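You operate a simulated robot arm through the tools that you are given. There is no shell and no other tool.

You are at the controls of a simulated robot arm. One attempt, no reset.

Task
Tighten both straps on carton 77 and put the tool back.
Fine: ratchet each till the tool's window is green; the edge guards stay under the straps.

It is judged by the outcome, as a careful person would: the job done as asked, and still so three seconds after it is handed in. It fails if anything else is knocked over, pushed out of place, dropped, spilled or broken.

Robot
A 7-joint arm with a two-finger parallel gripper, fixed in place. Base frame: the origin is on the floor under the middle of its stand, x ahead of it, y to its left, z up. Lengths are in mm, angles in degrees, forces in N, time in s.
With the tool pointing down near the work surface it reaches from about 520 to 620 mm from the base axis. Its first joint turns from -166.0 to 166.0 degrees. Payload 1.57 kg.
The TCP is the grasp point between the finger pads, 30 mm short of the fingertips. In the tool frame z runs along the fingers and y along their closing line. Largest opening 80 mm; finger width 17, thickness 12; the body of the gripper, 40 by 82 mm, starts 80 mm behind the TCP.
Orientation is told as [roll, pitch, yaw] about the base's x, y, z axes, in that order, counted from this pose: with the fingers straight down and closing along the base's y, the tool's x points along the base's -x, its y along +y and its z along -z.

Tools
- The arm moves only by the tool apply_moves. Its argument "plan" is a list of rows, each a list of 7 numbers: the turn, a rotation vector about the tool's x, y, z in units of 60 degrees (1.0 is 60 degrees), then the shift along the tool's x, y, z in units of 300 mm (1.0 is 300 mm), then the closure in counts, from 0 (fully open) to 255 (shut). In form: [[wx, wy, wz, x, y, z, gripper], ...]. A call has 1 to 20 rows; each row is the pose to reach, as a shift and turn from the pose commanded when the call began, along the tool's axes at that moment. A call with a number of a shift or a turn outside -1 to 1 is refused whole. Rows are played at 5 a second. More than 50 mm and 8.6 degrees between two rows, or a gripper value outside its range, and nothing of the call is played. A pose out of reach is approached as far as the arm can. The call stops where the force on the tool passes 70 N (or 10 N more than at its start, if that is more) or the arm is blocked; 0.2 s more then pass. Each finger travels about 153 mm/s and halts on what it meets, pressing with about 32 N; the grip force reading is that of the motor and also rises with nothing between the fingers. The clock runs only during rows and for 0.2 s after the last one: add rows that repeat a pose to give the fingers time. It gives the time, the measured TCP pose, the force on the tool (base axes), the opening and the grip force at its end, in the units of the frame above (readings bear some noise), with the torque about the TCP (base axes, N m) and any sound that the robot's microphone picked up, and new pictures: "views" is both (left out), scene, wrist or none.
- Cameras (640 x 400 px; columns grow to the right, rows downward): "scene" is fixed at [222, -501.9, 1639.1]; the picture's right is [0.78, -0.63, 0.00], its down [-0.34, -0.42, -0.84] and it looks along [0.53, 0.65, -0.55] (base axes); focal length 288 px, centre (320, 200). "wrist" rides on the gripper at [72, -6, -122] in the tool frame; the picture's right is [0.09, 1.00, 0.00], its down [-0.84, 0.08, -0.54] and it looks along [-0.54, 0.05, 0.84] (tool axes); focal length 238 px, centre (320, 200). There is no depth. A picture from a camera that has moved, and an enlarged one, comes with that camera's place and axes in the base frame and with its lens.
- inspect(camera, box): a new picture of the part [left, top, right, bottom] of that camera's present view, enlarged. It takes no simulated time.
- job_done(): hands the job in; it is judged then, once.

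Places have to be worked out from the pictures, the camera data and where the tool is seen. Open the gripper and draw the arm clear of the work before you hand the job in, unless the task says otherwise.

The tools are called after "Emit:" as a command line: name --pt "numbers of a row" for each row, then --argument value for the rest, lists and objects as JSON in quotes. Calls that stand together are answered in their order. apply_moves: Moves the arm, as the interface text tells. Its arguments: {"type":"object","properties":{"plan":{"type":"array"},"views":{"type":"string","enum":["both","scene","wrist","none"]}},"required":["plan"]} The other tools are called the same way: inspect (camera, box) takes an enlarged picture of a part of a camera's view; job_done () hands the job in.

At the start:

```text
time_s: 0.0
tcp_pos: [490.6, 214.9, 1394.9]
orientation: [0.0, 0.0, -0.1]
force: [0.0, 0.2, 0.1]
moment: [0.04, 0.02, 0.0]
width: 80.0
grasp_force: 0.0
```

scene: 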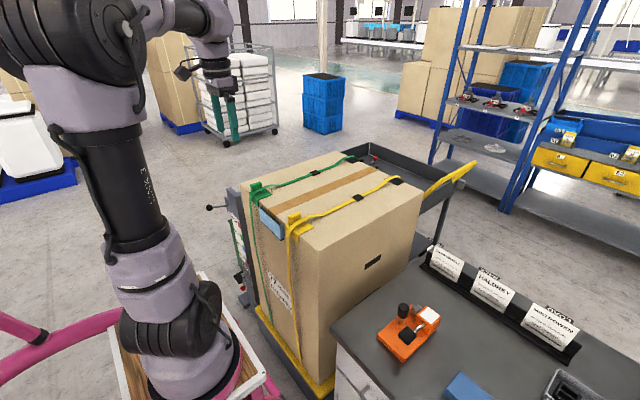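
wrist: 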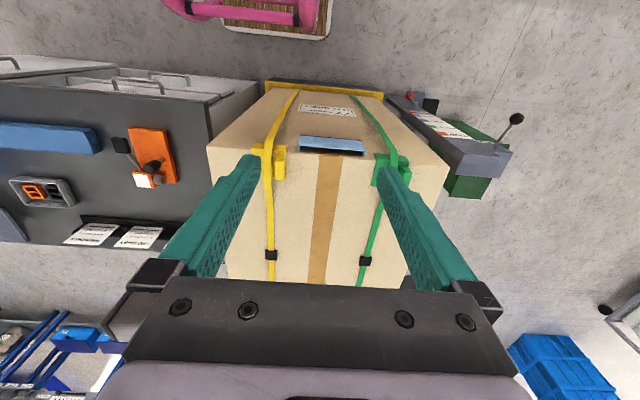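

I'll start by enlarging the parts of both views that show the carton, the straps and the bench tool before moving anything.

Emit:
inspect --camera "scene" --box '[230, 140, 430, 265]'

Emit:
inspect --camera "scene" --box '[340, 240, 640, 400]'

Emit:
inspect --camera "scene" --box '[370, 280, 460, 370]'

Emit:
inspect --camera "wrist" --box '[200, 80, 460, 290]'

Emit:
inspect --camera "wrist" --box '[0, 100, 210, 250]'

```text
3.20 times, centred on (330, 202) of scene
camera zoom: at [222.0, -501.9, 1639.1], right [0.78, -0.63, 0.0], down [-0.34, -0.42, -0.84], along [0.53, 0.65, -0.55], focal length 920 px, centre (288, 192)
```

zoom: 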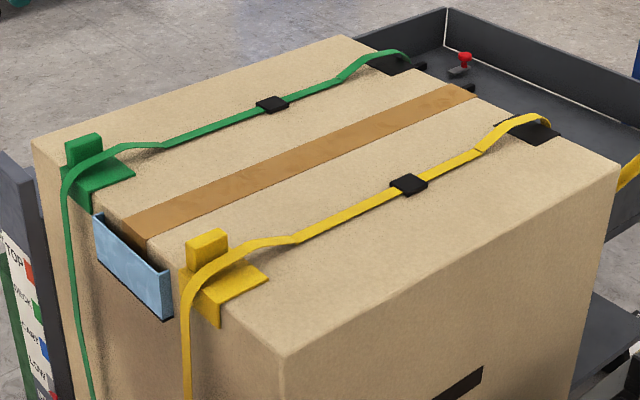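

```text
2.13 times, centred on (490, 320) of scene
camera zoom: at [222.0, -501.9, 1639.1], right [0.78, -0.63, 0.0], down [-0.34, -0.42, -0.84], along [0.53, 0.65, -0.55], focal length 614 px, centre (-43, -56)
```

zoom: 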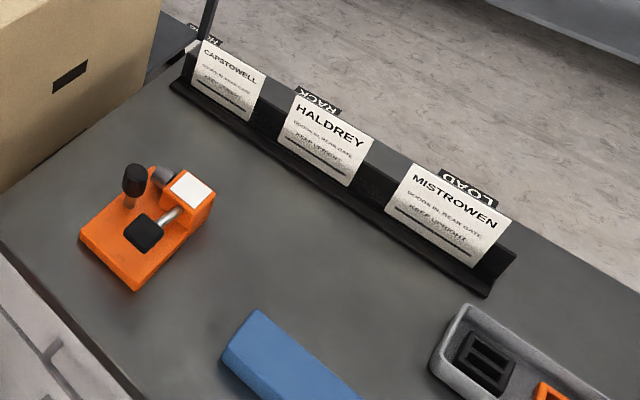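

```text
4.44 times, centred on (415, 325) of scene
camera zoom: at [222.0, -501.9, 1639.1], right [0.78, -0.63, 0.0], down [-0.34, -0.42, -0.84], along [0.53, 0.65, -0.55], focal length 1278 px, centre (-102, -356)
```

zoom: 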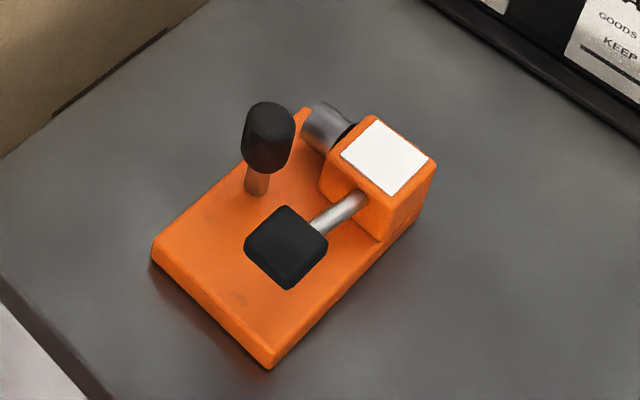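

```text
1.90 times, centred on (330, 185) of wrist
camera zoom: at [419.9, 208.4, 1518.1], right [-0.09, 1.0, 0.0], down [0.84, 0.08, 0.54], along [0.54, 0.05, -0.84], focal length 454 px, centre (301, 229)
```

zoom: 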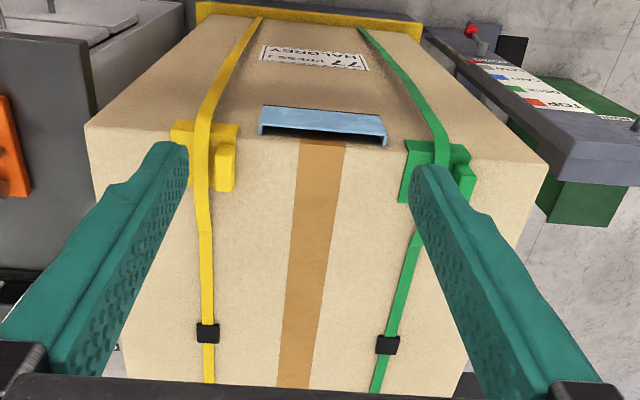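

```text
2.67 times, centred on (105, 175) of wrist
camera zoom: at [419.9, 208.4, 1518.1], right [-0.09, 1.0, 0.0], down [0.84, 0.08, 0.54], along [0.54, 0.05, -0.84], focal length 636 px, centre (893, 267)
```

zoom: 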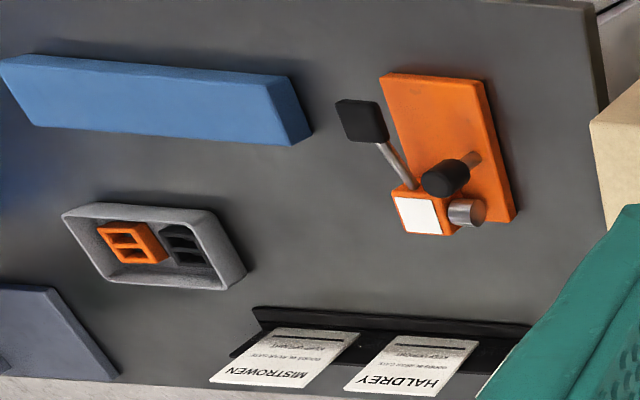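

The orange tensioner with its white window lies on the bench, around [808, -297, 885] by triangulation. The carton's front top edge is near x 615, z 1042. I'll look closer at the trolley labels, lever and strap guards before I plan a reach.

Emit:
inspect --camera "scene" --box '[200, 170, 290, 320]'

Emit:
inspect --camera "scene" --box '[240, 170, 320, 220]'

Emit:
inspect --camera "scene" --box '[320, 145, 420, 210]'

Emit:
inspect --camera "wrist" --box '[390, 80, 530, 180]'

Emit:
inspect --camera "wrist" --box '[240, 70, 400, 170]'

Emit:
inspect --camera "scene" --box '[0, 240, 340, 400]'

```text
2.67 times, centred on (245, 245) of scene
camera zoom: at [222.0, -501.9, 1639.1], right [0.78, -0.63, 0.0], down [-0.34, -0.42, -0.84], along [0.53, 0.65, -0.55], focal length 767 px, centre (520, 80)
```

zoom: 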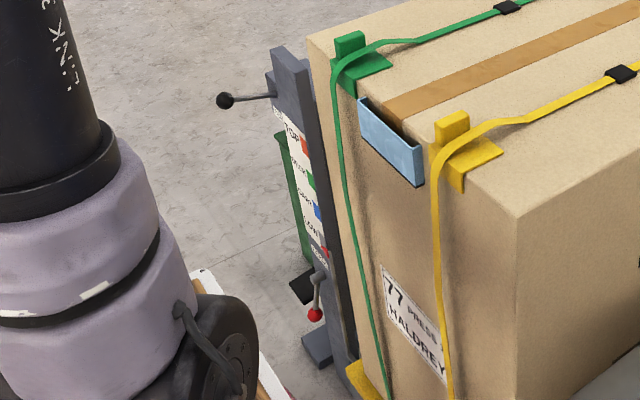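

```text
8.00 times, centred on (280, 195) of scene
camera zoom: at [222.0, -501.9, 1639.1], right [0.78, -0.63, 0.0], down [-0.34, -0.42, -0.84], along [0.53, 0.65, -0.55], focal length 2301 px, centre (640, 240)
```

zoom: 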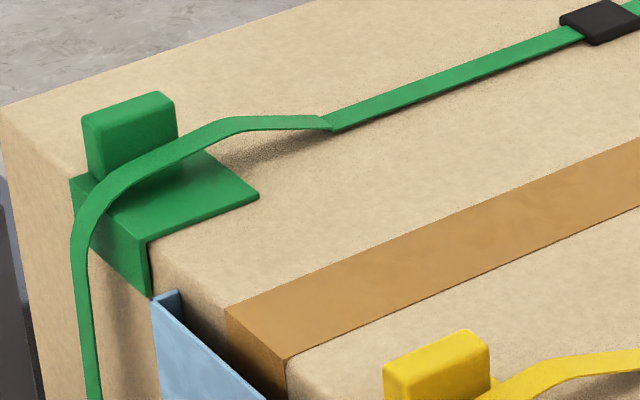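

```text
6.15 times, centred on (370, 178) of scene
camera zoom: at [222.0, -501.9, 1639.1], right [0.78, -0.63, 0.0], down [-0.34, -0.42, -0.84], along [0.53, 0.65, -0.55], focal length 1770 px, centre (12, 338)
```

zoom: 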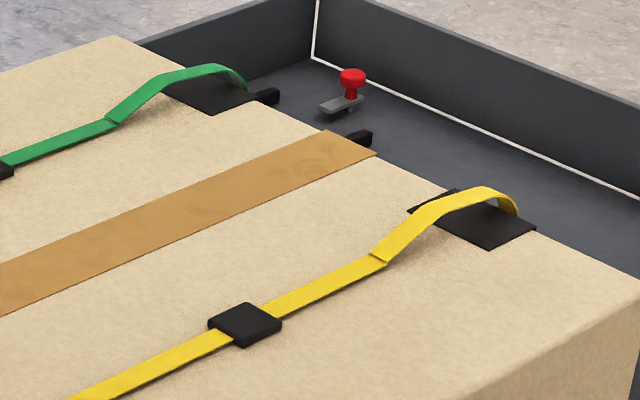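

```text
4.00 times, centred on (460, 130) of wrist
camera zoom: at [419.9, 208.4, 1518.1], right [-0.09, 1.0, 0.0], down [0.84, 0.08, 0.54], along [0.54, 0.05, -0.84], focal length 953 px, centre (-240, 480)
```

zoom: 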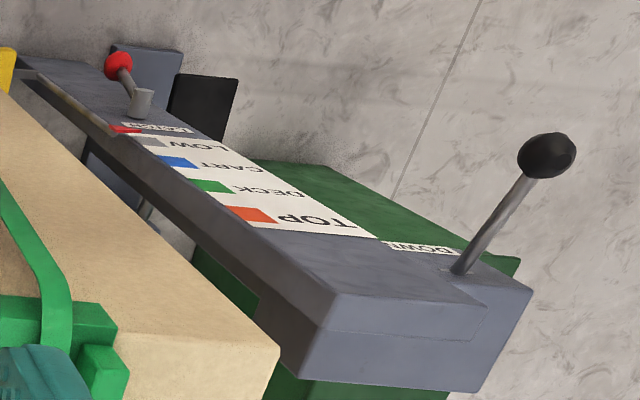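

```text
4.00 times, centred on (320, 120) of wrist
camera zoom: at [419.9, 208.4, 1518.1], right [-0.09, 1.0, 0.0], down [0.84, 0.08, 0.54], along [0.54, 0.05, -0.84], focal length 953 px, centre (320, 520)
```

zoom: 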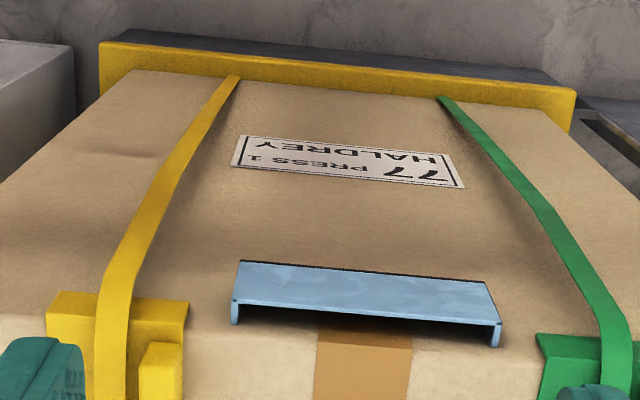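

```text
1.88 times, centred on (170, 320) of scene
camera zoom: at [222.0, -501.9, 1639.1], right [0.78, -0.63, 0.0], down [-0.34, -0.42, -0.84], along [0.53, 0.65, -0.55], focal length 542 px, centre (602, -26)
```

zoom: 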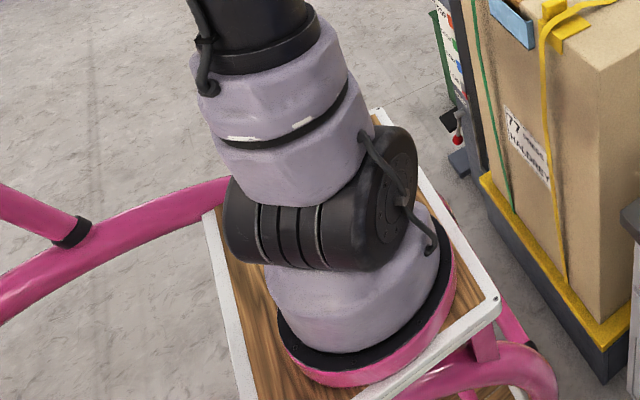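

The carton stands on a lift with a scale (TOP, DECK, CART, LOW), a black "DOWN" lever and a red lever. Next I'll read those labels and the position pointer more closely, and check the robot's stand in the wrist view.

Emit:
inspect --camera "wrist" --box '[400, 85, 480, 135]'

Emit:
inspect --camera "wrist" --box '[475, 105, 530, 160]'

Emit:
inspect --camera "wrist" --box '[150, 0, 350, 60]'

Emit:
inspect --camera "scene" --box '[225, 200, 265, 300]'

Emit:
inspect --camera "scene" --box '[340, 140, 480, 220]'

Emit:
inspect --camera "wrist" --box '[0, 200, 220, 400]'

```text
8.00 times, centred on (440, 110) of wrist
camera zoom: at [419.9, 208.4, 1518.1], right [-0.09, 1.0, 0.0], down [0.84, 0.08, 0.54], along [0.54, 0.05, -0.84], focal length 1907 px, centre (-640, 920)
```

zoom: 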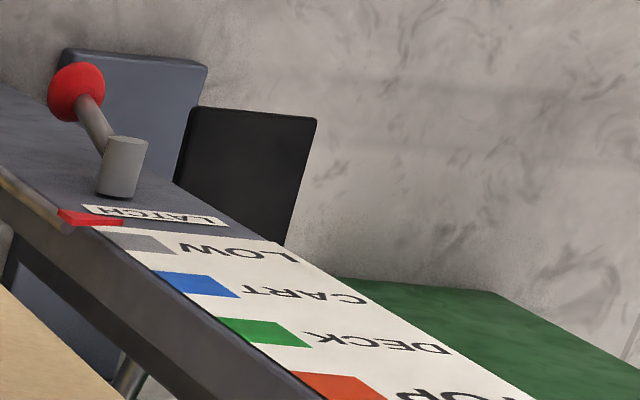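

```text
7.27 times, centred on (502, 132) of wrist
camera zoom: at [419.9, 208.4, 1518.1], right [-0.09, 1.0, 0.0], down [0.84, 0.08, 0.54], along [0.54, 0.05, -0.84], focal length 1734 px, centre (-1007, 691)
```

zoom: 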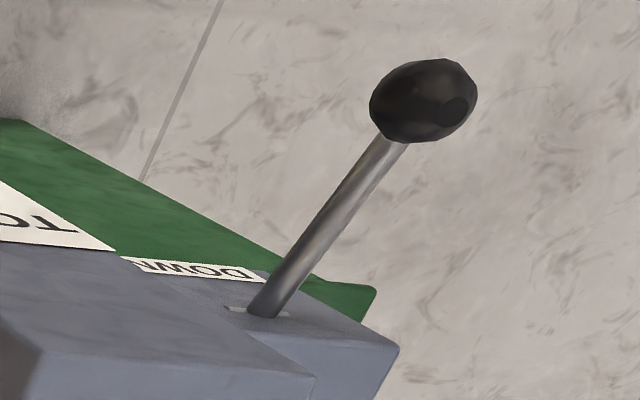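

```text
3.20 times, centred on (250, 30) of wrist
camera zoom: at [419.9, 208.4, 1518.1], right [-0.09, 1.0, 0.0], down [0.84, 0.08, 0.54], along [0.54, 0.05, -0.84], focal length 763 px, centre (544, 744)
```

zoom: 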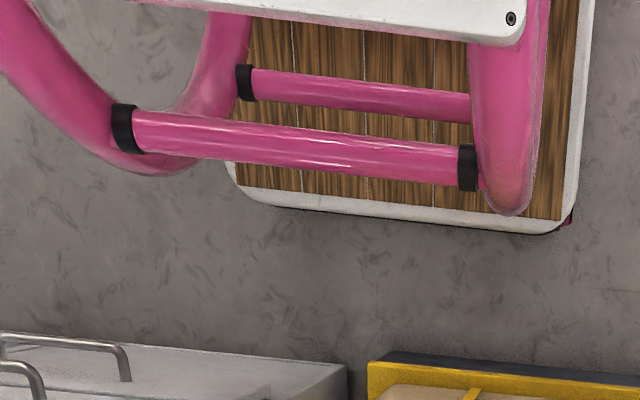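

```text
4.00 times, centred on (245, 250) of scene
camera zoom: at [222.0, -501.9, 1639.1], right [0.78, -0.63, 0.0], down [-0.34, -0.42, -0.84], along [0.53, 0.65, -0.55], focal length 1151 px, centre (620, 0)
```

zoom: 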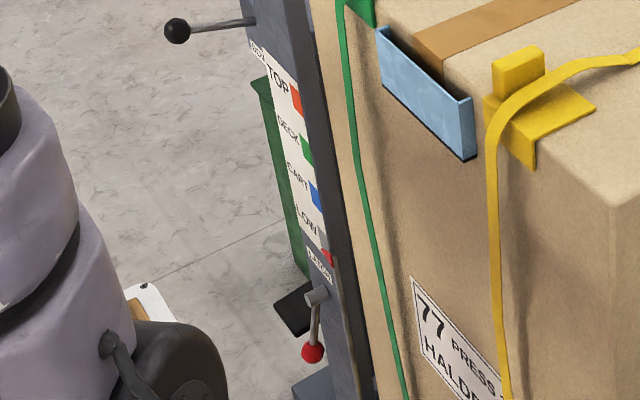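

```text
4.57 times, centred on (410, 180) of scene
camera zoom: at [222.0, -501.9, 1639.1], right [0.78, -0.63, 0.0], down [-0.34, -0.42, -0.84], along [0.53, 0.65, -0.55], focal length 1315 px, centre (-91, 291)
```

zoom: 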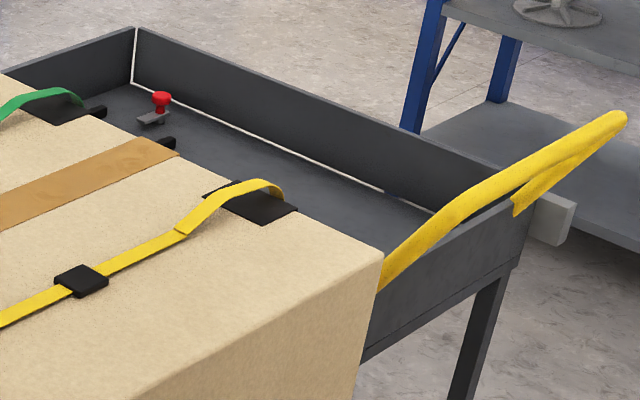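

```text
2.00 times, centred on (110, 300) of wrist
camera zoom: at [419.9, 208.4, 1518.1], right [-0.09, 1.0, 0.0], down [0.84, 0.08, 0.54], along [0.54, 0.05, -0.84], focal length 477 px, centre (740, 0)
```

zoom: 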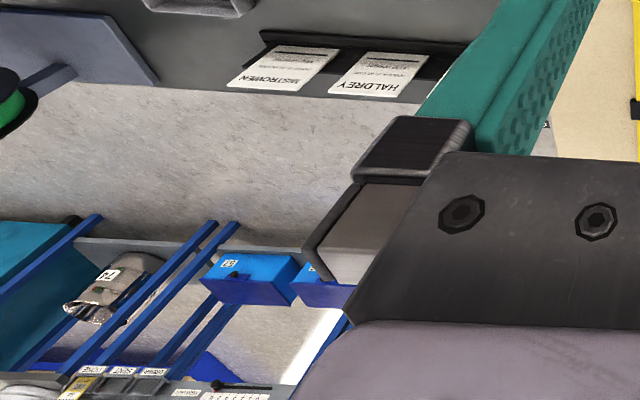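

What I see so far:
- The red pointer sits at the bottom of the lift scale, so the lift and its levers are scenery and I'll leave them alone.
- The arm's base column appears in the picture near [205, -120], so the carton edge and the bench tool should both be reachable.

I'll move high and sideways toward the bench to look at the tool from close by.

Emit:
apply_moves --pt "0 0 0 -0.042 -0.121 0.021 0" --pt "0 0 0 -0.083 -0.242 0.042 0" --pt "0 0 0 -0.125 -0.363 0.063 0" --pt "0 0 0 -0.167 -0.483 0.083 0" --pt "0 0 0 -0.208 -0.604 0.104 0" --pt "0 0 0 -0.25 -0.725 0.125 0" --pt "0 0 0 -0.292 -0.846 0.146 0" --pt "0 0 0 -0.333 -0.967 0.167 0" --views "both"

```text
time_s: 1.8
tcp_pos: [592.0, -75.9, 1344.2]
orientation: [0.1, 0.0, 0.0]
force: [-0.1, 0.5, 0.1]
moment: [0.02, -0.05, 0.01]
width: 79.8
grasp_force: 0.1
camera wrist: at [520.0, -81.8, 1467.1], right [-0.09, 1.0, 0.0], down [0.84, 0.08, 0.54], along [0.54, 0.05, -0.84], focal length 238 px, centre (320, 200)
```

scene: 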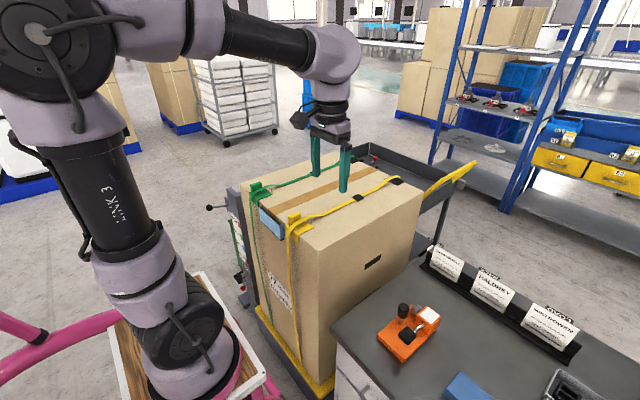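
wrist: 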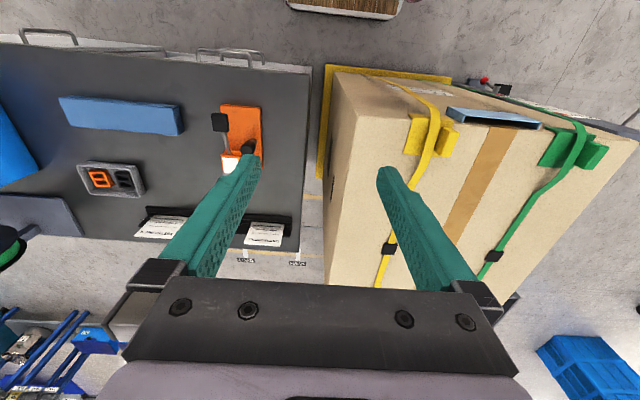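

The move tracked cleanly. I'll continue down and across for a closer look at the tool on the bench, staying well above it.

Emit:
apply_moves --pt "0 0 0 -0.035 -0.1 0.08 0" --pt "0 0 0 -0.07 -0.2 0.18 0" --pt "0 0 0 -0.1 -0.3 0.28 0" --pt "0 0 0 -0.14 -0.4 0.38 0" --pt "0 0 0 -0.18 -0.5 0.48 0" --pt "0 0 0 -0.22 -0.6 0.58 0" --pt "0 0 0 -0.26 -0.7 0.68 0" --pt "0 0 0 -0.3 -0.78 0.78 0" --views "both"

```text
time_s: 3.6
tcp_pos: [680.6, -310.1, 1111.3]
orientation: [0.1, -0.1, 0.0]
force: [-0.6, 0.7, 0.8]
moment: [-0.05, -0.03, -0.01]
width: 80.0
grasp_force: 0.1
camera wrist: at [608.7, -315.6, 1233.9], right [-0.09, 1.0, 0.0], down [0.84, 0.08, 0.54], along [0.54, 0.05, -0.84], focal length 238 px, centre (320, 200)
```

scene: 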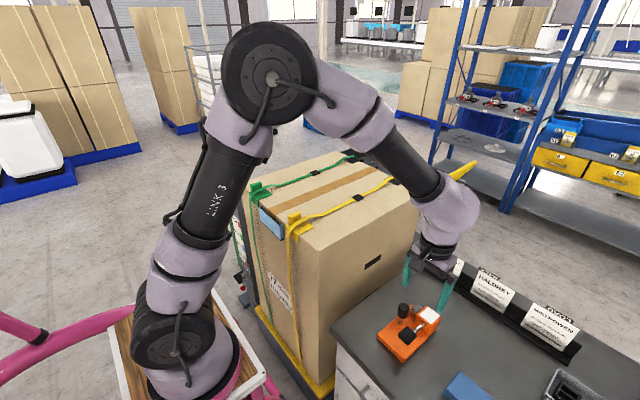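
wrist: 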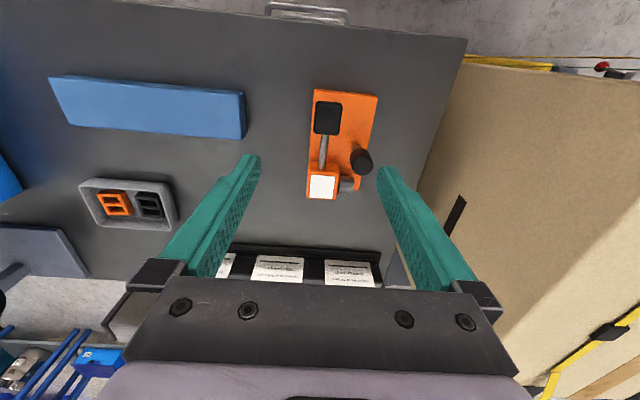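

Emit:
inspect --camera "wrist" --box '[290, 80, 390, 210]'

Emit:
inspect --camera "wrist" --box '[60, 170, 190, 240]'

Emit:
inspect --camera "wrist" --box '[200, 230, 400, 300]'

Emit:
inspect --camera "scene" --box '[360, 240, 460, 370]'

```text
3.08 times, centred on (340, 145) of wrist
camera zoom: at [608.7, -315.6, 1233.9], right [-0.09, 1.0, 0.0], down [0.84, 0.08, 0.54], along [0.54, 0.05, -0.84], focal length 733 px, centre (258, 369)
```

zoom: 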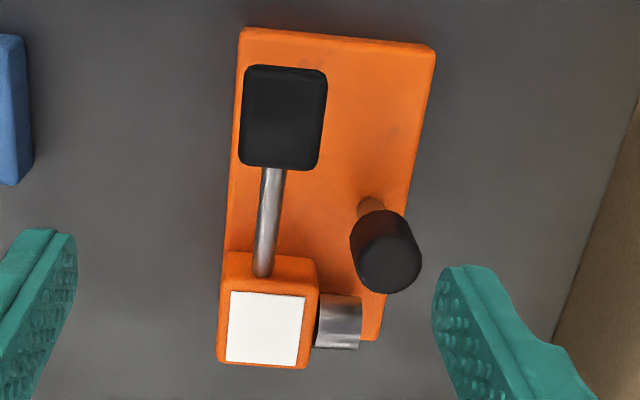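

```text
4.92 times, centred on (125, 205) of wrist
camera zoom: at [608.7, -315.6, 1233.9], right [-0.09, 1.0, 0.0], down [0.84, 0.08, 0.54], along [0.54, 0.05, -0.84], focal length 1173 px, centre (1280, 175)
```

zoom: 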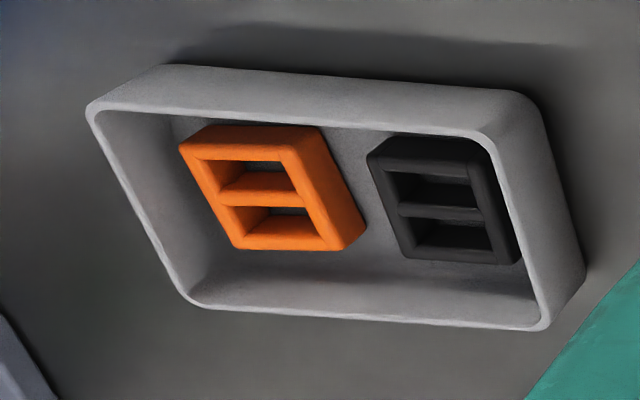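

```text
3.20 times, centred on (300, 265) of wrist
camera zoom: at [608.7, -315.6, 1233.9], right [-0.09, 1.0, 0.0], down [0.84, 0.08, 0.54], along [0.54, 0.05, -0.84], focal length 763 px, centre (384, -8)
```

zoom: 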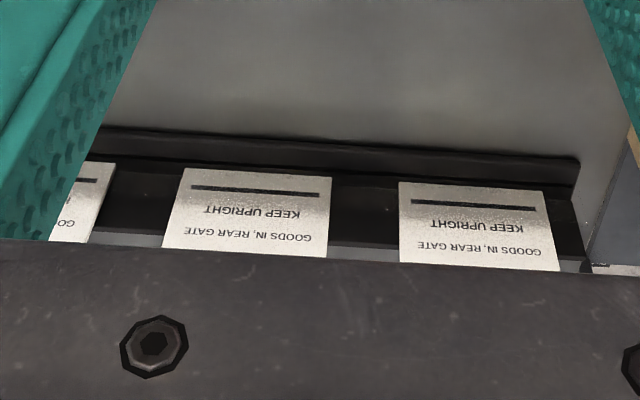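

```text
3.08 times, centred on (410, 305) of scene
camera zoom: at [222.0, -501.9, 1639.1], right [0.78, -0.63, 0.0], down [-0.34, -0.42, -0.84], along [0.53, 0.65, -0.55], focal length 885 px, centre (43, -123)
```

zoom: 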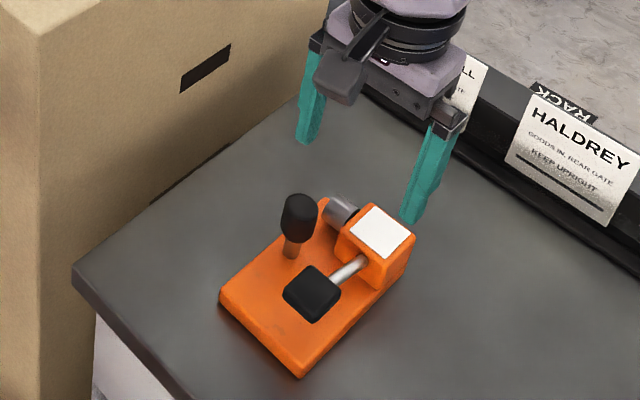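

The close view shows how the tool is laid out:
- **Plate:** x about 662 to 831, y about -320 to -222.
- **Upright black knob:** near [741, -245], top at about z 931.
- **Window block:** near [808, -297].
- **Drum:** on the block's +y side.
- **Lever and paddle:** pointing toward -x.

Next I'll rise and move over to look closely at the yellow strap and its guard.

Emit:
apply_moves --pt "0 0 0 0 0 -0.16 0" --pt "0 0 0 0.03 0.1 -0.26 0" --pt "0 0 0 0.07 0.25 -0.3 0" --pt "0 0 0 0.11 0.4 -0.3 0" --pt "0 0 0 0.15 0.55 -0.3 0" --pt "0 0 0 0.19 0.7 -0.3 0" --pt "0 0 0 0.23 0.85 -0.3 0" --pt "0 0 0 0.27 0.98 -0.3 0" --views "none"

Emit:
apply_moves --pt "0 0 0 0.02 0.14 0 0" --pt "0 0 0 0.04 0.28 0.04 0" --pt "0 0 0 0.06 0.4 0.1 0" --pt "0 0 0 0.06 0.45 0.18 0" --views "both"

```text
time_s: 5.4
tcp_pos: [597.4, -16.6, 1203.5]
orientation: [0.0, 0.0, -0.2]
force: [-0.6, -0.4, 0.2]
moment: [0.02, 0.0, 0.0]
width: 80.1
grasp_force: 0.2
```

```text
time_s: 6.4
tcp_pos: [579.5, 119.0, 1148.0]
orientation: [0.0, -0.1, -0.1]
force: [-1.2, 0.3, -0.1]
moment: [0.01, 0.01, -0.03]
width: 80.0
grasp_force: 0.0
camera wrist: at [508.7, 112.5, 1269.7], right [-0.09, 1.0, 0.0], down [0.84, 0.08, 0.54], along [0.54, 0.05, -0.84], focal length 238 px, centre (320, 200)
```

scene: 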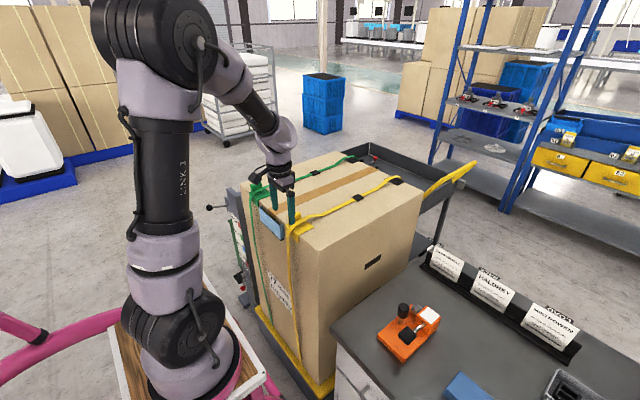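
wrist: 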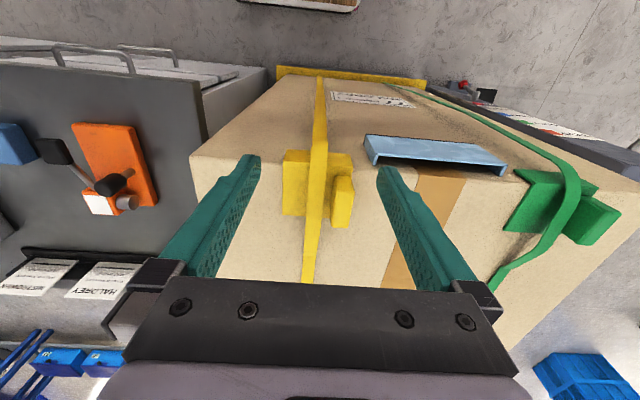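

Emit:
inspect --camera "wrist" --box '[250, 120, 390, 290]'

Emit:
inspect --camera "wrist" --box '[480, 140, 640, 290]'

Emit:
inspect --camera "scene" --box '[240, 170, 320, 240]'

```text
2.35 times, centred on (320, 205) of wrist
camera zoom: at [508.7, 112.5, 1269.7], right [-0.09, 1.0, 0.0], down [0.84, 0.08, 0.54], along [0.54, 0.05, -0.84], focal length 561 px, centre (320, 188)
```

zoom: 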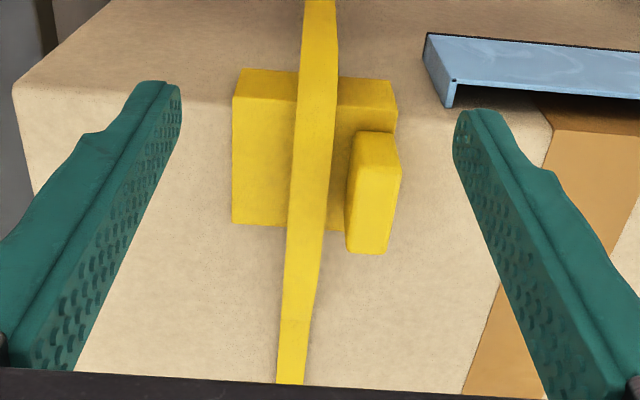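

```text
2.67 times, centred on (560, 215) of wrist
camera zoom: at [508.7, 112.5, 1269.7], right [-0.09, 1.0, 0.0], down [0.84, 0.08, 0.54], along [0.54, 0.05, -0.84], focal length 636 px, centre (-320, 160)
```

zoom: 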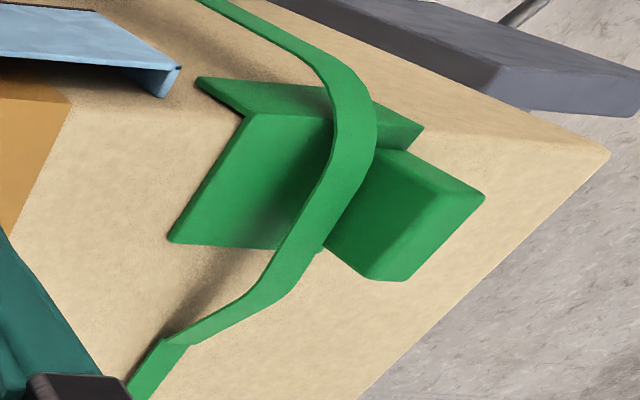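

```text
5.71 times, centred on (280, 205) of scene
camera zoom: at [222.0, -501.9, 1639.1], right [0.78, -0.63, 0.0], down [-0.34, -0.42, -0.84], along [0.53, 0.65, -0.55], focal length 1644 px, centre (549, 171)
```

zoom: 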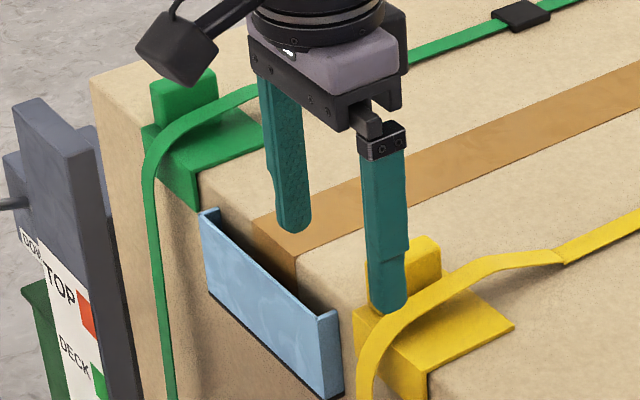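

The guards lie under the slack strap, and each has an upright block on its +y side. The buckles at x≈918 are too far to reach, so the tool must work near the front guards. Before deciding how it engages, I'll look at it from a low angle on its drum side.

Emit:
apply_moves --pt "0 0 0.125 -0.014 -0.135 0 0" --pt "0 0 0.25 -0.028 -0.27 0 0" --pt "0 0 0.375 -0.042 -0.405 0 0" --pt "0 0 0.5 -0.055 -0.54 0 0" --pt "0 0 0.625 -0.07 -0.675 0 0" --pt "0 0 0.75 -0.083 -0.81 0 0" --views "none"

Emit:
apply_moves --pt "0 -0.125 0 0 0 0.14 0" --pt "0 -0.25 0 0 0 0.28 0" --pt "0 -0.375 0 0 0 0.42 0" --pt "0 -0.5 0 0 0 0.56 0" --views "both"

```text
time_s: 7.8
tcp_pos: [606.4, -121.5, 1145.0]
orientation: [0.0, 0.0, -45.0]
force: [-0.8, 0.7, -0.9]
moment: [-0.02, -0.03, 0.02]
width: 80.0
grasp_force: 0.0
```

```text
time_s: 8.8
tcp_pos: [609.7, -125.5, 981.1]
orientation: [0.0, -30.0, -45.4]
force: [0.4, -0.8, -0.4]
moment: [0.12, -0.05, 0.07]
width: 80.2
grasp_force: 0.0
out of reach, approached as far as the arm can: row 4
camera wrist: at [518.7, -42.5, 1050.4], right [0.65, 0.76, -0.05], down [0.37, -0.27, 0.89], along [0.66, -0.6, -0.46], focal length 238 px, centre (320, 200)
```

scene: 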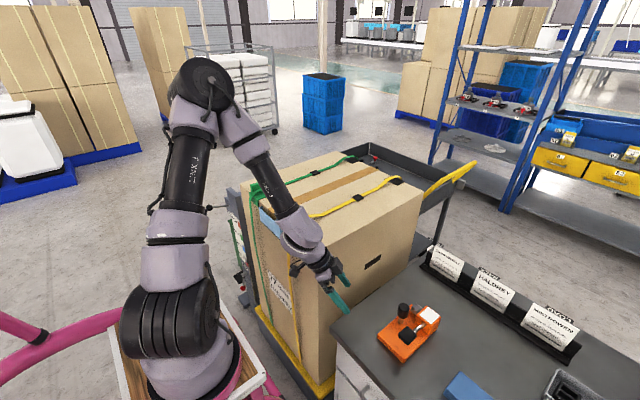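
wrist: 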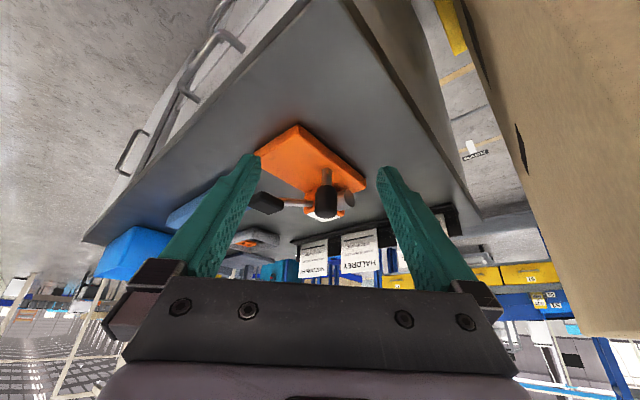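

Emit:
inspect --camera "wrist" --box '[235, 110, 385, 235]'

Emit:
inspect --camera "wrist" --box '[285, 150, 375, 230]'

```text
3.20 times, centred on (310, 172) of wrist
camera zoom: at [518.7, -42.5, 1050.4], right [0.65, 0.76, -0.05], down [0.37, -0.27, 0.89], along [0.66, -0.6, -0.46], focal length 763 px, centre (352, 288)
```

zoom: 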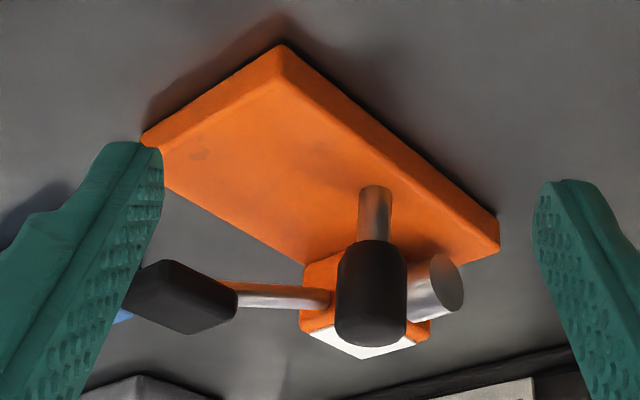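

```text
5.00 times, centred on (330, 190) of wrist
camera zoom: at [518.7, -42.5, 1050.4], right [0.65, 0.76, -0.05], down [0.37, -0.27, 0.89], along [0.66, -0.6, -0.46], focal length 1192 px, centre (270, 250)
```

zoom: 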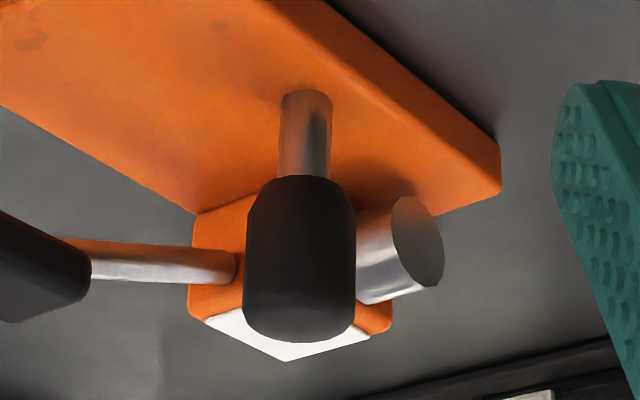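

Emit:
inspect --camera "scene" --box '[100, 270, 290, 400]'

Emit:
inspect --camera "scene" --box '[425, 340, 640, 400]'

Emit:
inspect --camera "scene" --box '[440, 80, 640, 220]'

```text
3.08 times, centred on (195, 335) of scene
camera zoom: at [222.0, -501.9, 1639.1], right [0.78, -0.63, 0.0], down [-0.34, -0.42, -0.84], along [0.53, 0.65, -0.55], focal length 885 px, centre (705, -215)
```

zoom: 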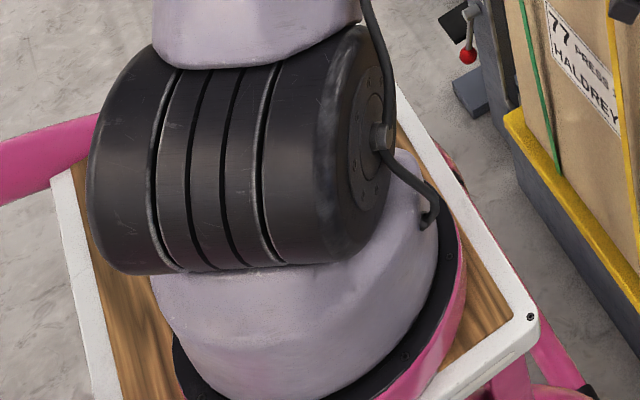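

```text
2.98 times, centred on (532, 370) of scene
camera zoom: at [222.0, -501.9, 1639.1], right [0.78, -0.63, 0.0], down [-0.34, -0.42, -0.84], along [0.53, 0.65, -0.55], focal length 856 px, centre (-313, -306)
```

zoom: 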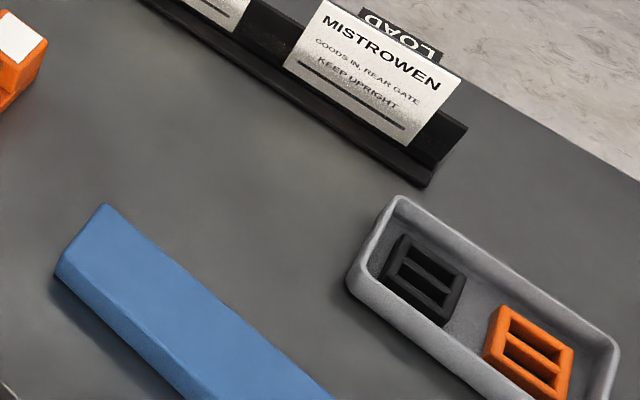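

```text
2.86 times, centred on (540, 150) of scene
camera zoom: at [222.0, -501.9, 1639.1], right [0.78, -0.63, 0.0], down [-0.34, -0.42, -0.84], along [0.53, 0.65, -0.55], focal length 822 px, centre (-309, 343)
```

zoom: 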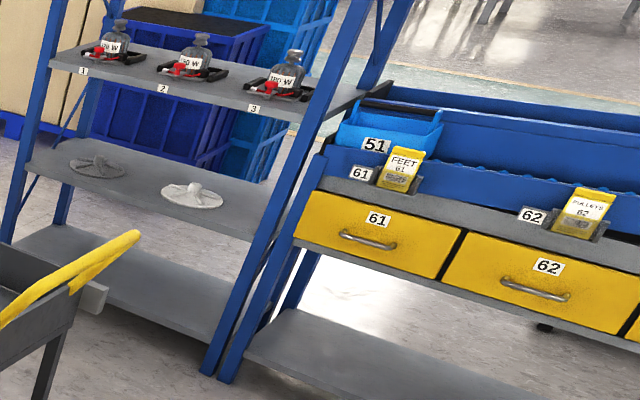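

The low view settles the tool's shape. The plain drum sticks out from the window block over the plate. The knob is a vertical cylinder about 30 mm across and z 877 to 930. The lever rises about 20° toward the robot. I'll straighten up and hover over the knob for an exact fix.

Emit:
apply_moves --pt "0 0.125 0 -0.042 0 -0.072 0" --pt "0 0.25 0 -0.083 0 -0.144 0" --pt "0 0.375 0 -0.125 0 -0.217 0" --pt "0 0.5 0 -0.167 0 -0.289 0" --views "none"

Emit:
apply_moves --pt "0 0 -0.125 -0.1 0.006 0.0 0" --pt "0 0 -0.25 -0.2 0.012 0.04 0" --pt "0 0 -0.375 -0.3 0.018 0.08 0" --pt "0 0 -0.5 -0.4 0.025 0.12 0" --pt "0 0 -0.625 -0.5 0.032 0.17 0" --pt "0 0 -0.75 -0.599 0.038 0.21 0" --views "both"

```text
time_s: 9.8
tcp_pos: [610.5, -122.0, 1081.7]
orientation: [0.1, 0.1, -45.1]
force: [0.1, 0.6, 0.0]
moment: [-0.01, -0.04, 0.0]
width: 79.9
grasp_force: 0.0
```

```text
time_s: 11.2
tcp_pos: [744.3, -243.8, 1018.9]
orientation: [0.0, 0.1, 0.1]
force: [0.1, 0.2, 0.9]
moment: [-0.01, -0.04, -0.01]
width: 80.2
grasp_force: 0.0
camera wrist: at [673.6, -249.6, 1140.6], right [-0.09, 1.0, 0.0], down [0.84, 0.08, 0.54], along [0.54, 0.05, -0.84], focal length 238 px, centre (320, 200)
```

scene: 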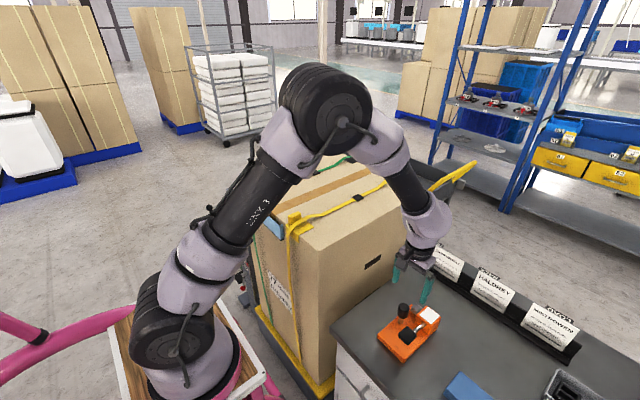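
wrist: 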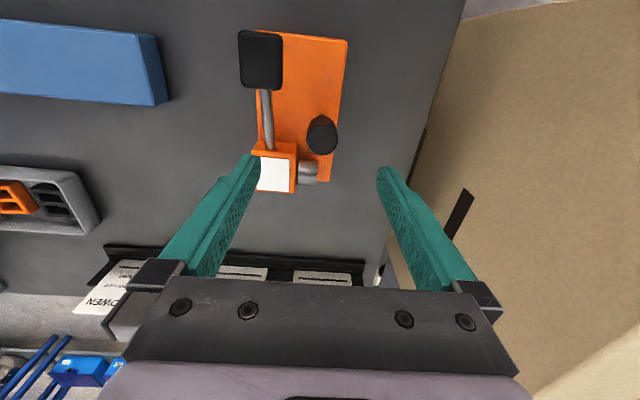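

Emit:
inspect --camera "wrist" --box '[225, 20, 395, 210]'

Emit:
inspect --camera "scene" --box '[370, 250, 460, 370]'

```text
2.11 times, centred on (310, 115) of wrist
camera zoom: at [673.6, -249.6, 1140.6], right [-0.09, 1.0, 0.0], down [0.84, 0.08, 0.54], along [0.54, 0.05, -0.84], focal length 502 px, centre (341, 379)
```

zoom: 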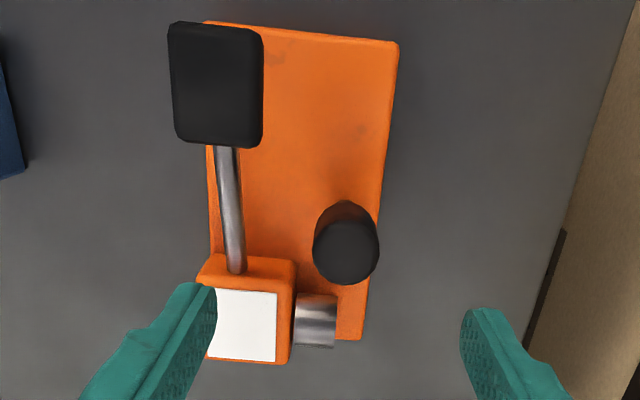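

```text
3.33 times, centred on (415, 310) of scene
camera zoom: at [222.0, -501.9, 1639.1], right [0.78, -0.63, 0.0], down [-0.34, -0.42, -0.84], along [0.53, 0.65, -0.55], focal length 959 px, centre (3, -167)
```

zoom: 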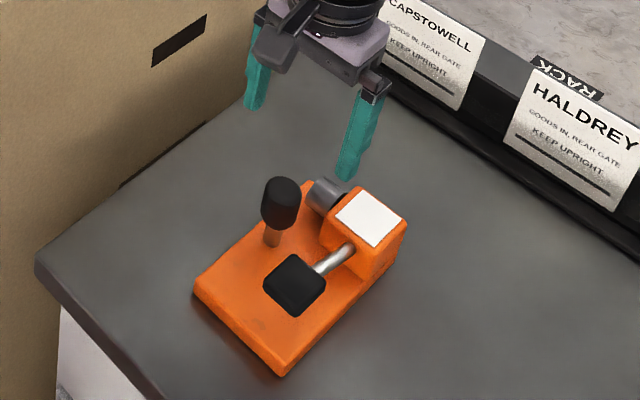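

Knob fix: about [744, -241], top near z 930. Plate x 666–831, y -317 to -222. Yaw is about 0. I'll narrow the fingers to about 50 mm so they clear the lever rod, lower onto the knob, and close.

Emit:
apply_moves --pt "0 0 0 0 0.0077 0 96" --pt "0 0 0 0 0.0077 0.05 96" --pt "0 0 0 0 0.0077 0.15 96" --pt "0 0 0 0 0.0077 0.25 96" --pt "0 0 0 0 0.0077 0.33 96" --pt "0 0 0 0 0.0077 0.387 96" --pt "0 0 0 0 0.0077 0.387 96" --views "both"

```text
time_s: 12.8
tcp_pos: [744.1, -240.0, 899.9]
orientation: [0.0, 0.0, -0.1]
force: [-0.9, 0.1, -0.3]
moment: [-0.01, 0.0, -0.01]
width: 49.8
grasp_force: 0.1
camera wrist: at [672.9, -246.4, 1022.6], right [-0.09, 1.0, 0.0], down [0.84, 0.08, 0.54], along [0.54, 0.05, -0.84], focal length 238 px, centre (320, 200)
```

scene: 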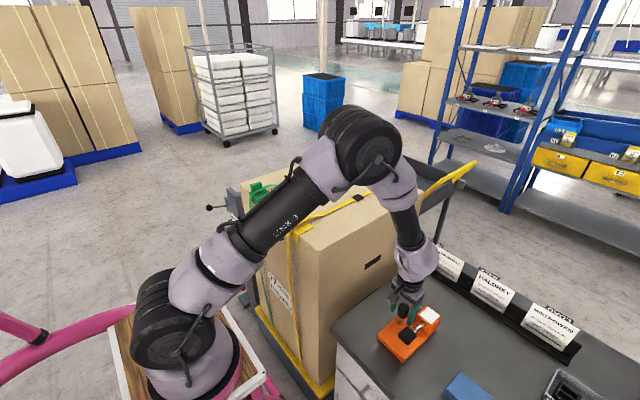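
wrist: 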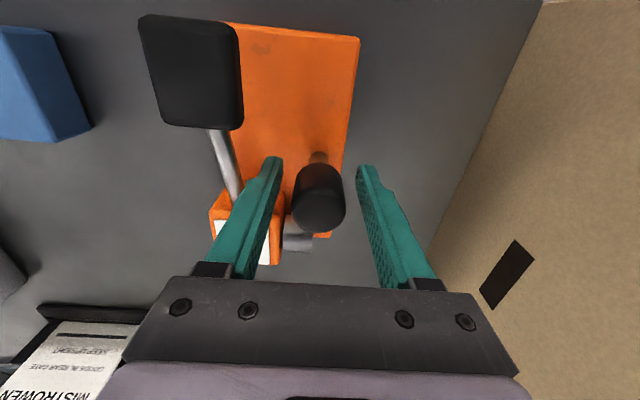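

The knob is centred between the fingers, so I'll close on it and check the grip reading.

Emit:
apply_moves --pt "0 0 0 0 0 0 150" --pt "0 0 0 0 0 0 255" --pt "0 0 0 0 0 0 255" --pt "0 0 0 0 0 0 255" --views "wrist"

```text
time_s: 13.8
tcp_pos: [743.5, -239.4, 902.1]
orientation: [0.0, 0.0, -0.1]
force: [0.3, -0.3, 0.2]
moment: [0.14, -0.08, 0.01]
width: 31.5
grasp_force: 31.7
camera wrist: at [672.9, -246.4, 1022.7], right [-0.09, 1.0, 0.0], down [0.84, 0.08, 0.54], along [0.54, 0.05, -0.84], focal length 238 px, centre (320, 200)
```

wrist: 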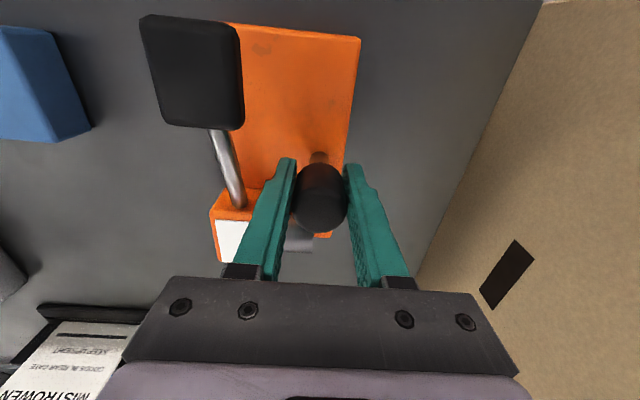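

Held at 31.5 mm with about 32 N. I'll lift straight up slowly, read the weight, and see whether the tool stays level.

Emit:
apply_moves --pt "0 0 0 0 0 -0.02 255" --pt "0 0 0 0 0 -0.06 255" --pt "0 0 0 0 0 -0.12 255" --pt "0 0 0 0 0 -0.2 255" --pt "0 0 0 0 0 -0.3 255" --pt "0 0 0 0 0 -0.4 255" --pt "0 0 0 0 0 -0.4 255" --views "both"

```text
time_s: 15.4
tcp_pos: [744.9, -239.2, 1019.9]
orientation: [0.0, -0.1, 0.0]
force: [0.4, 0.0, -5.3]
moment: [0.2, 0.08, -0.04]
width: 31.5
grasp_force: 32.0
camera wrist: at [674.0, -245.8, 1142.1], right [-0.09, 1.0, 0.0], down [0.84, 0.08, 0.54], along [0.54, 0.05, -0.84], focal length 238 px, centre (320, 200)
```

scene: 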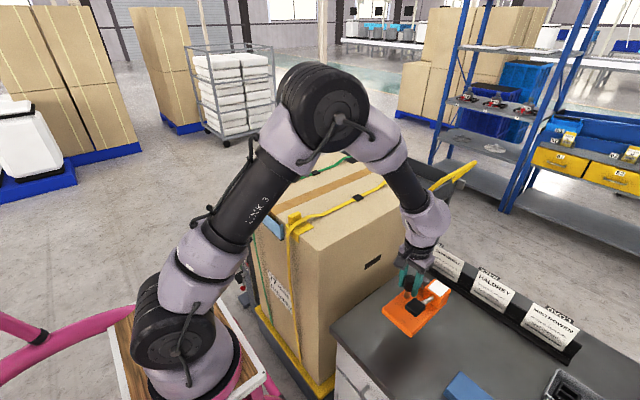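
wrist: 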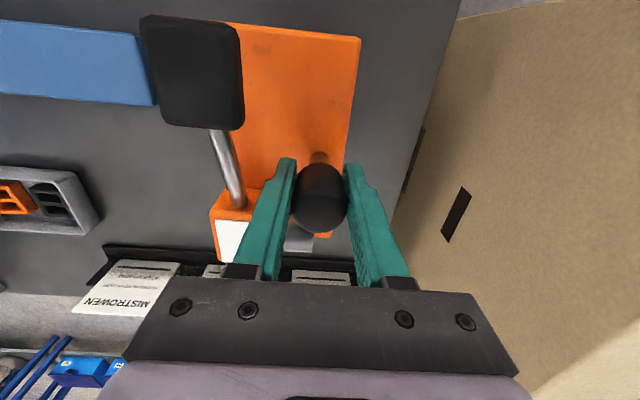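

The tool weighs about 5.3 N and lifted level with no slip. While I hold it, I'll raise it well clear and tilt it toward the scene camera to check the underside for a slot or hook that shows how it takes the strap.

Emit:
apply_moves --pt "0 0 0 0 0 -0.1 255" --pt "0 0 0.1 0.05 0.01 -0.2 255" --pt "0 0 0.2 0.1 0.02 -0.3 255" --pt "0 0 0.31 0.15 0.03 -0.42 255" --pt "0 0 0.42 0.2 0.04 -0.54 255" --pt "0 0 0.53 0.25 0.05 -0.66 255" --pt "0 0 0.64 0.3 0.06 -0.78 255" --pt "0 0 0.75 0.333 0.067 -0.867 255" --views "none"

Emit:
apply_moves --pt "0.11 0 0 0.041 -0.026 -0.095 255" --pt "0.22 0 0 0.082 -0.052 -0.19 255" --pt "0.33 0 0 0.123 -0.078 -0.285 255" --pt "0.44 0 0 0.164 -0.104 -0.38 255" --pt "0.55 0 0 0.205 -0.13 -0.475 255" --pt "0.66 0 0 0.245 -0.156 -0.567 255" --pt "0.66 0 0 0.245 -0.156 -0.567 255" --views "both"

```text
time_s: 17.2
tcp_pos: [642.8, -221.6, 1282.8]
orientation: [0.0, 0.1, -45.2]
force: [1.1, 0.5, -6.9]
moment: [0.22, -0.06, 0.01]
width: 31.5
grasp_force: 32.3
```

```text
time_s: 18.8
tcp_pos: [559.7, -200.3, 1451.2]
orientation: [-39.7, 0.0, -44.9]
force: [0.6, 0.0, -5.8]
moment: [0.31, -0.14, 0.0]
width: 31.6
grasp_force: 32.7
camera wrist: at [560.8, -97.8, 1548.7], right [0.48, 0.61, -0.63], down [0.88, -0.31, 0.37], along [0.03, -0.73, -0.68], focal length 238 px, centre (320, 200)
```

scene: 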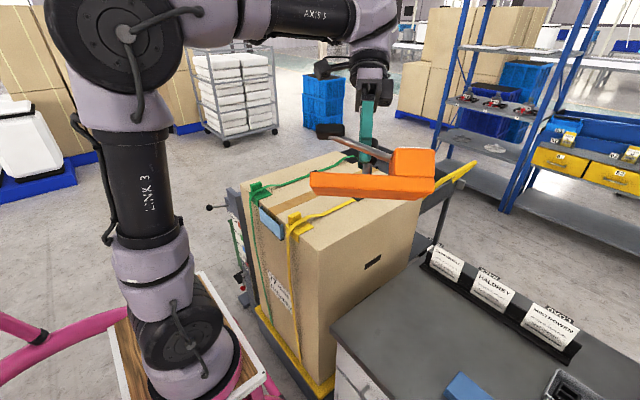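
wrist: 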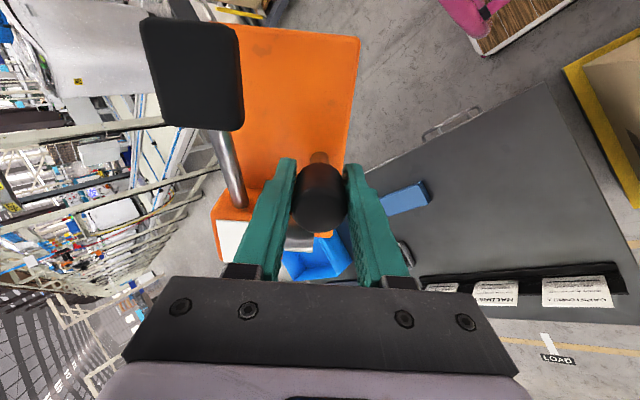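

Emit:
inspect --camera "scene" --box '[295, 85, 450, 210]'

Emit:
apply_moves --pt "0.12 0 0 0 0 0 255" --pt "0.24 0 0 0 0 0 255" --pt "0.36 0 0 0 0 0 255" --pt "0.44 0 0 0 0 0 255" --pt "0.44 0 0 0 0 0 255" --views "scene"

```text
3.20 times, centred on (372, 148) of scene
camera zoom: at [222.0, -501.9, 1639.1], right [0.78, -0.63, 0.0], down [-0.34, -0.42, -0.84], along [0.53, 0.65, -0.55], focal length 920 px, centre (152, 368)
```

zoom: 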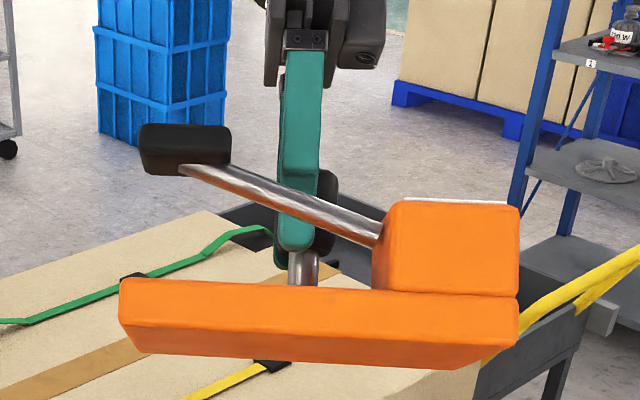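

```text
time_s: 20.0
tcp_pos: [560.6, -200.2, 1451.3]
orientation: [-65.9, 0.0, -45.0]
force: [-0.3, 0.1, -6.1]
moment: [0.37, -0.16, 0.0]
width: 31.6
grasp_force: 31.9
```

scene: 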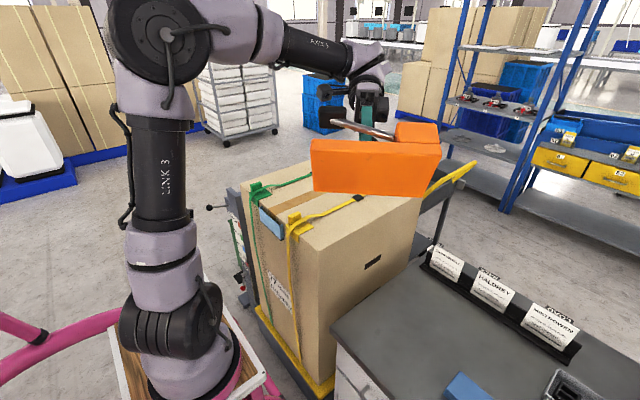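

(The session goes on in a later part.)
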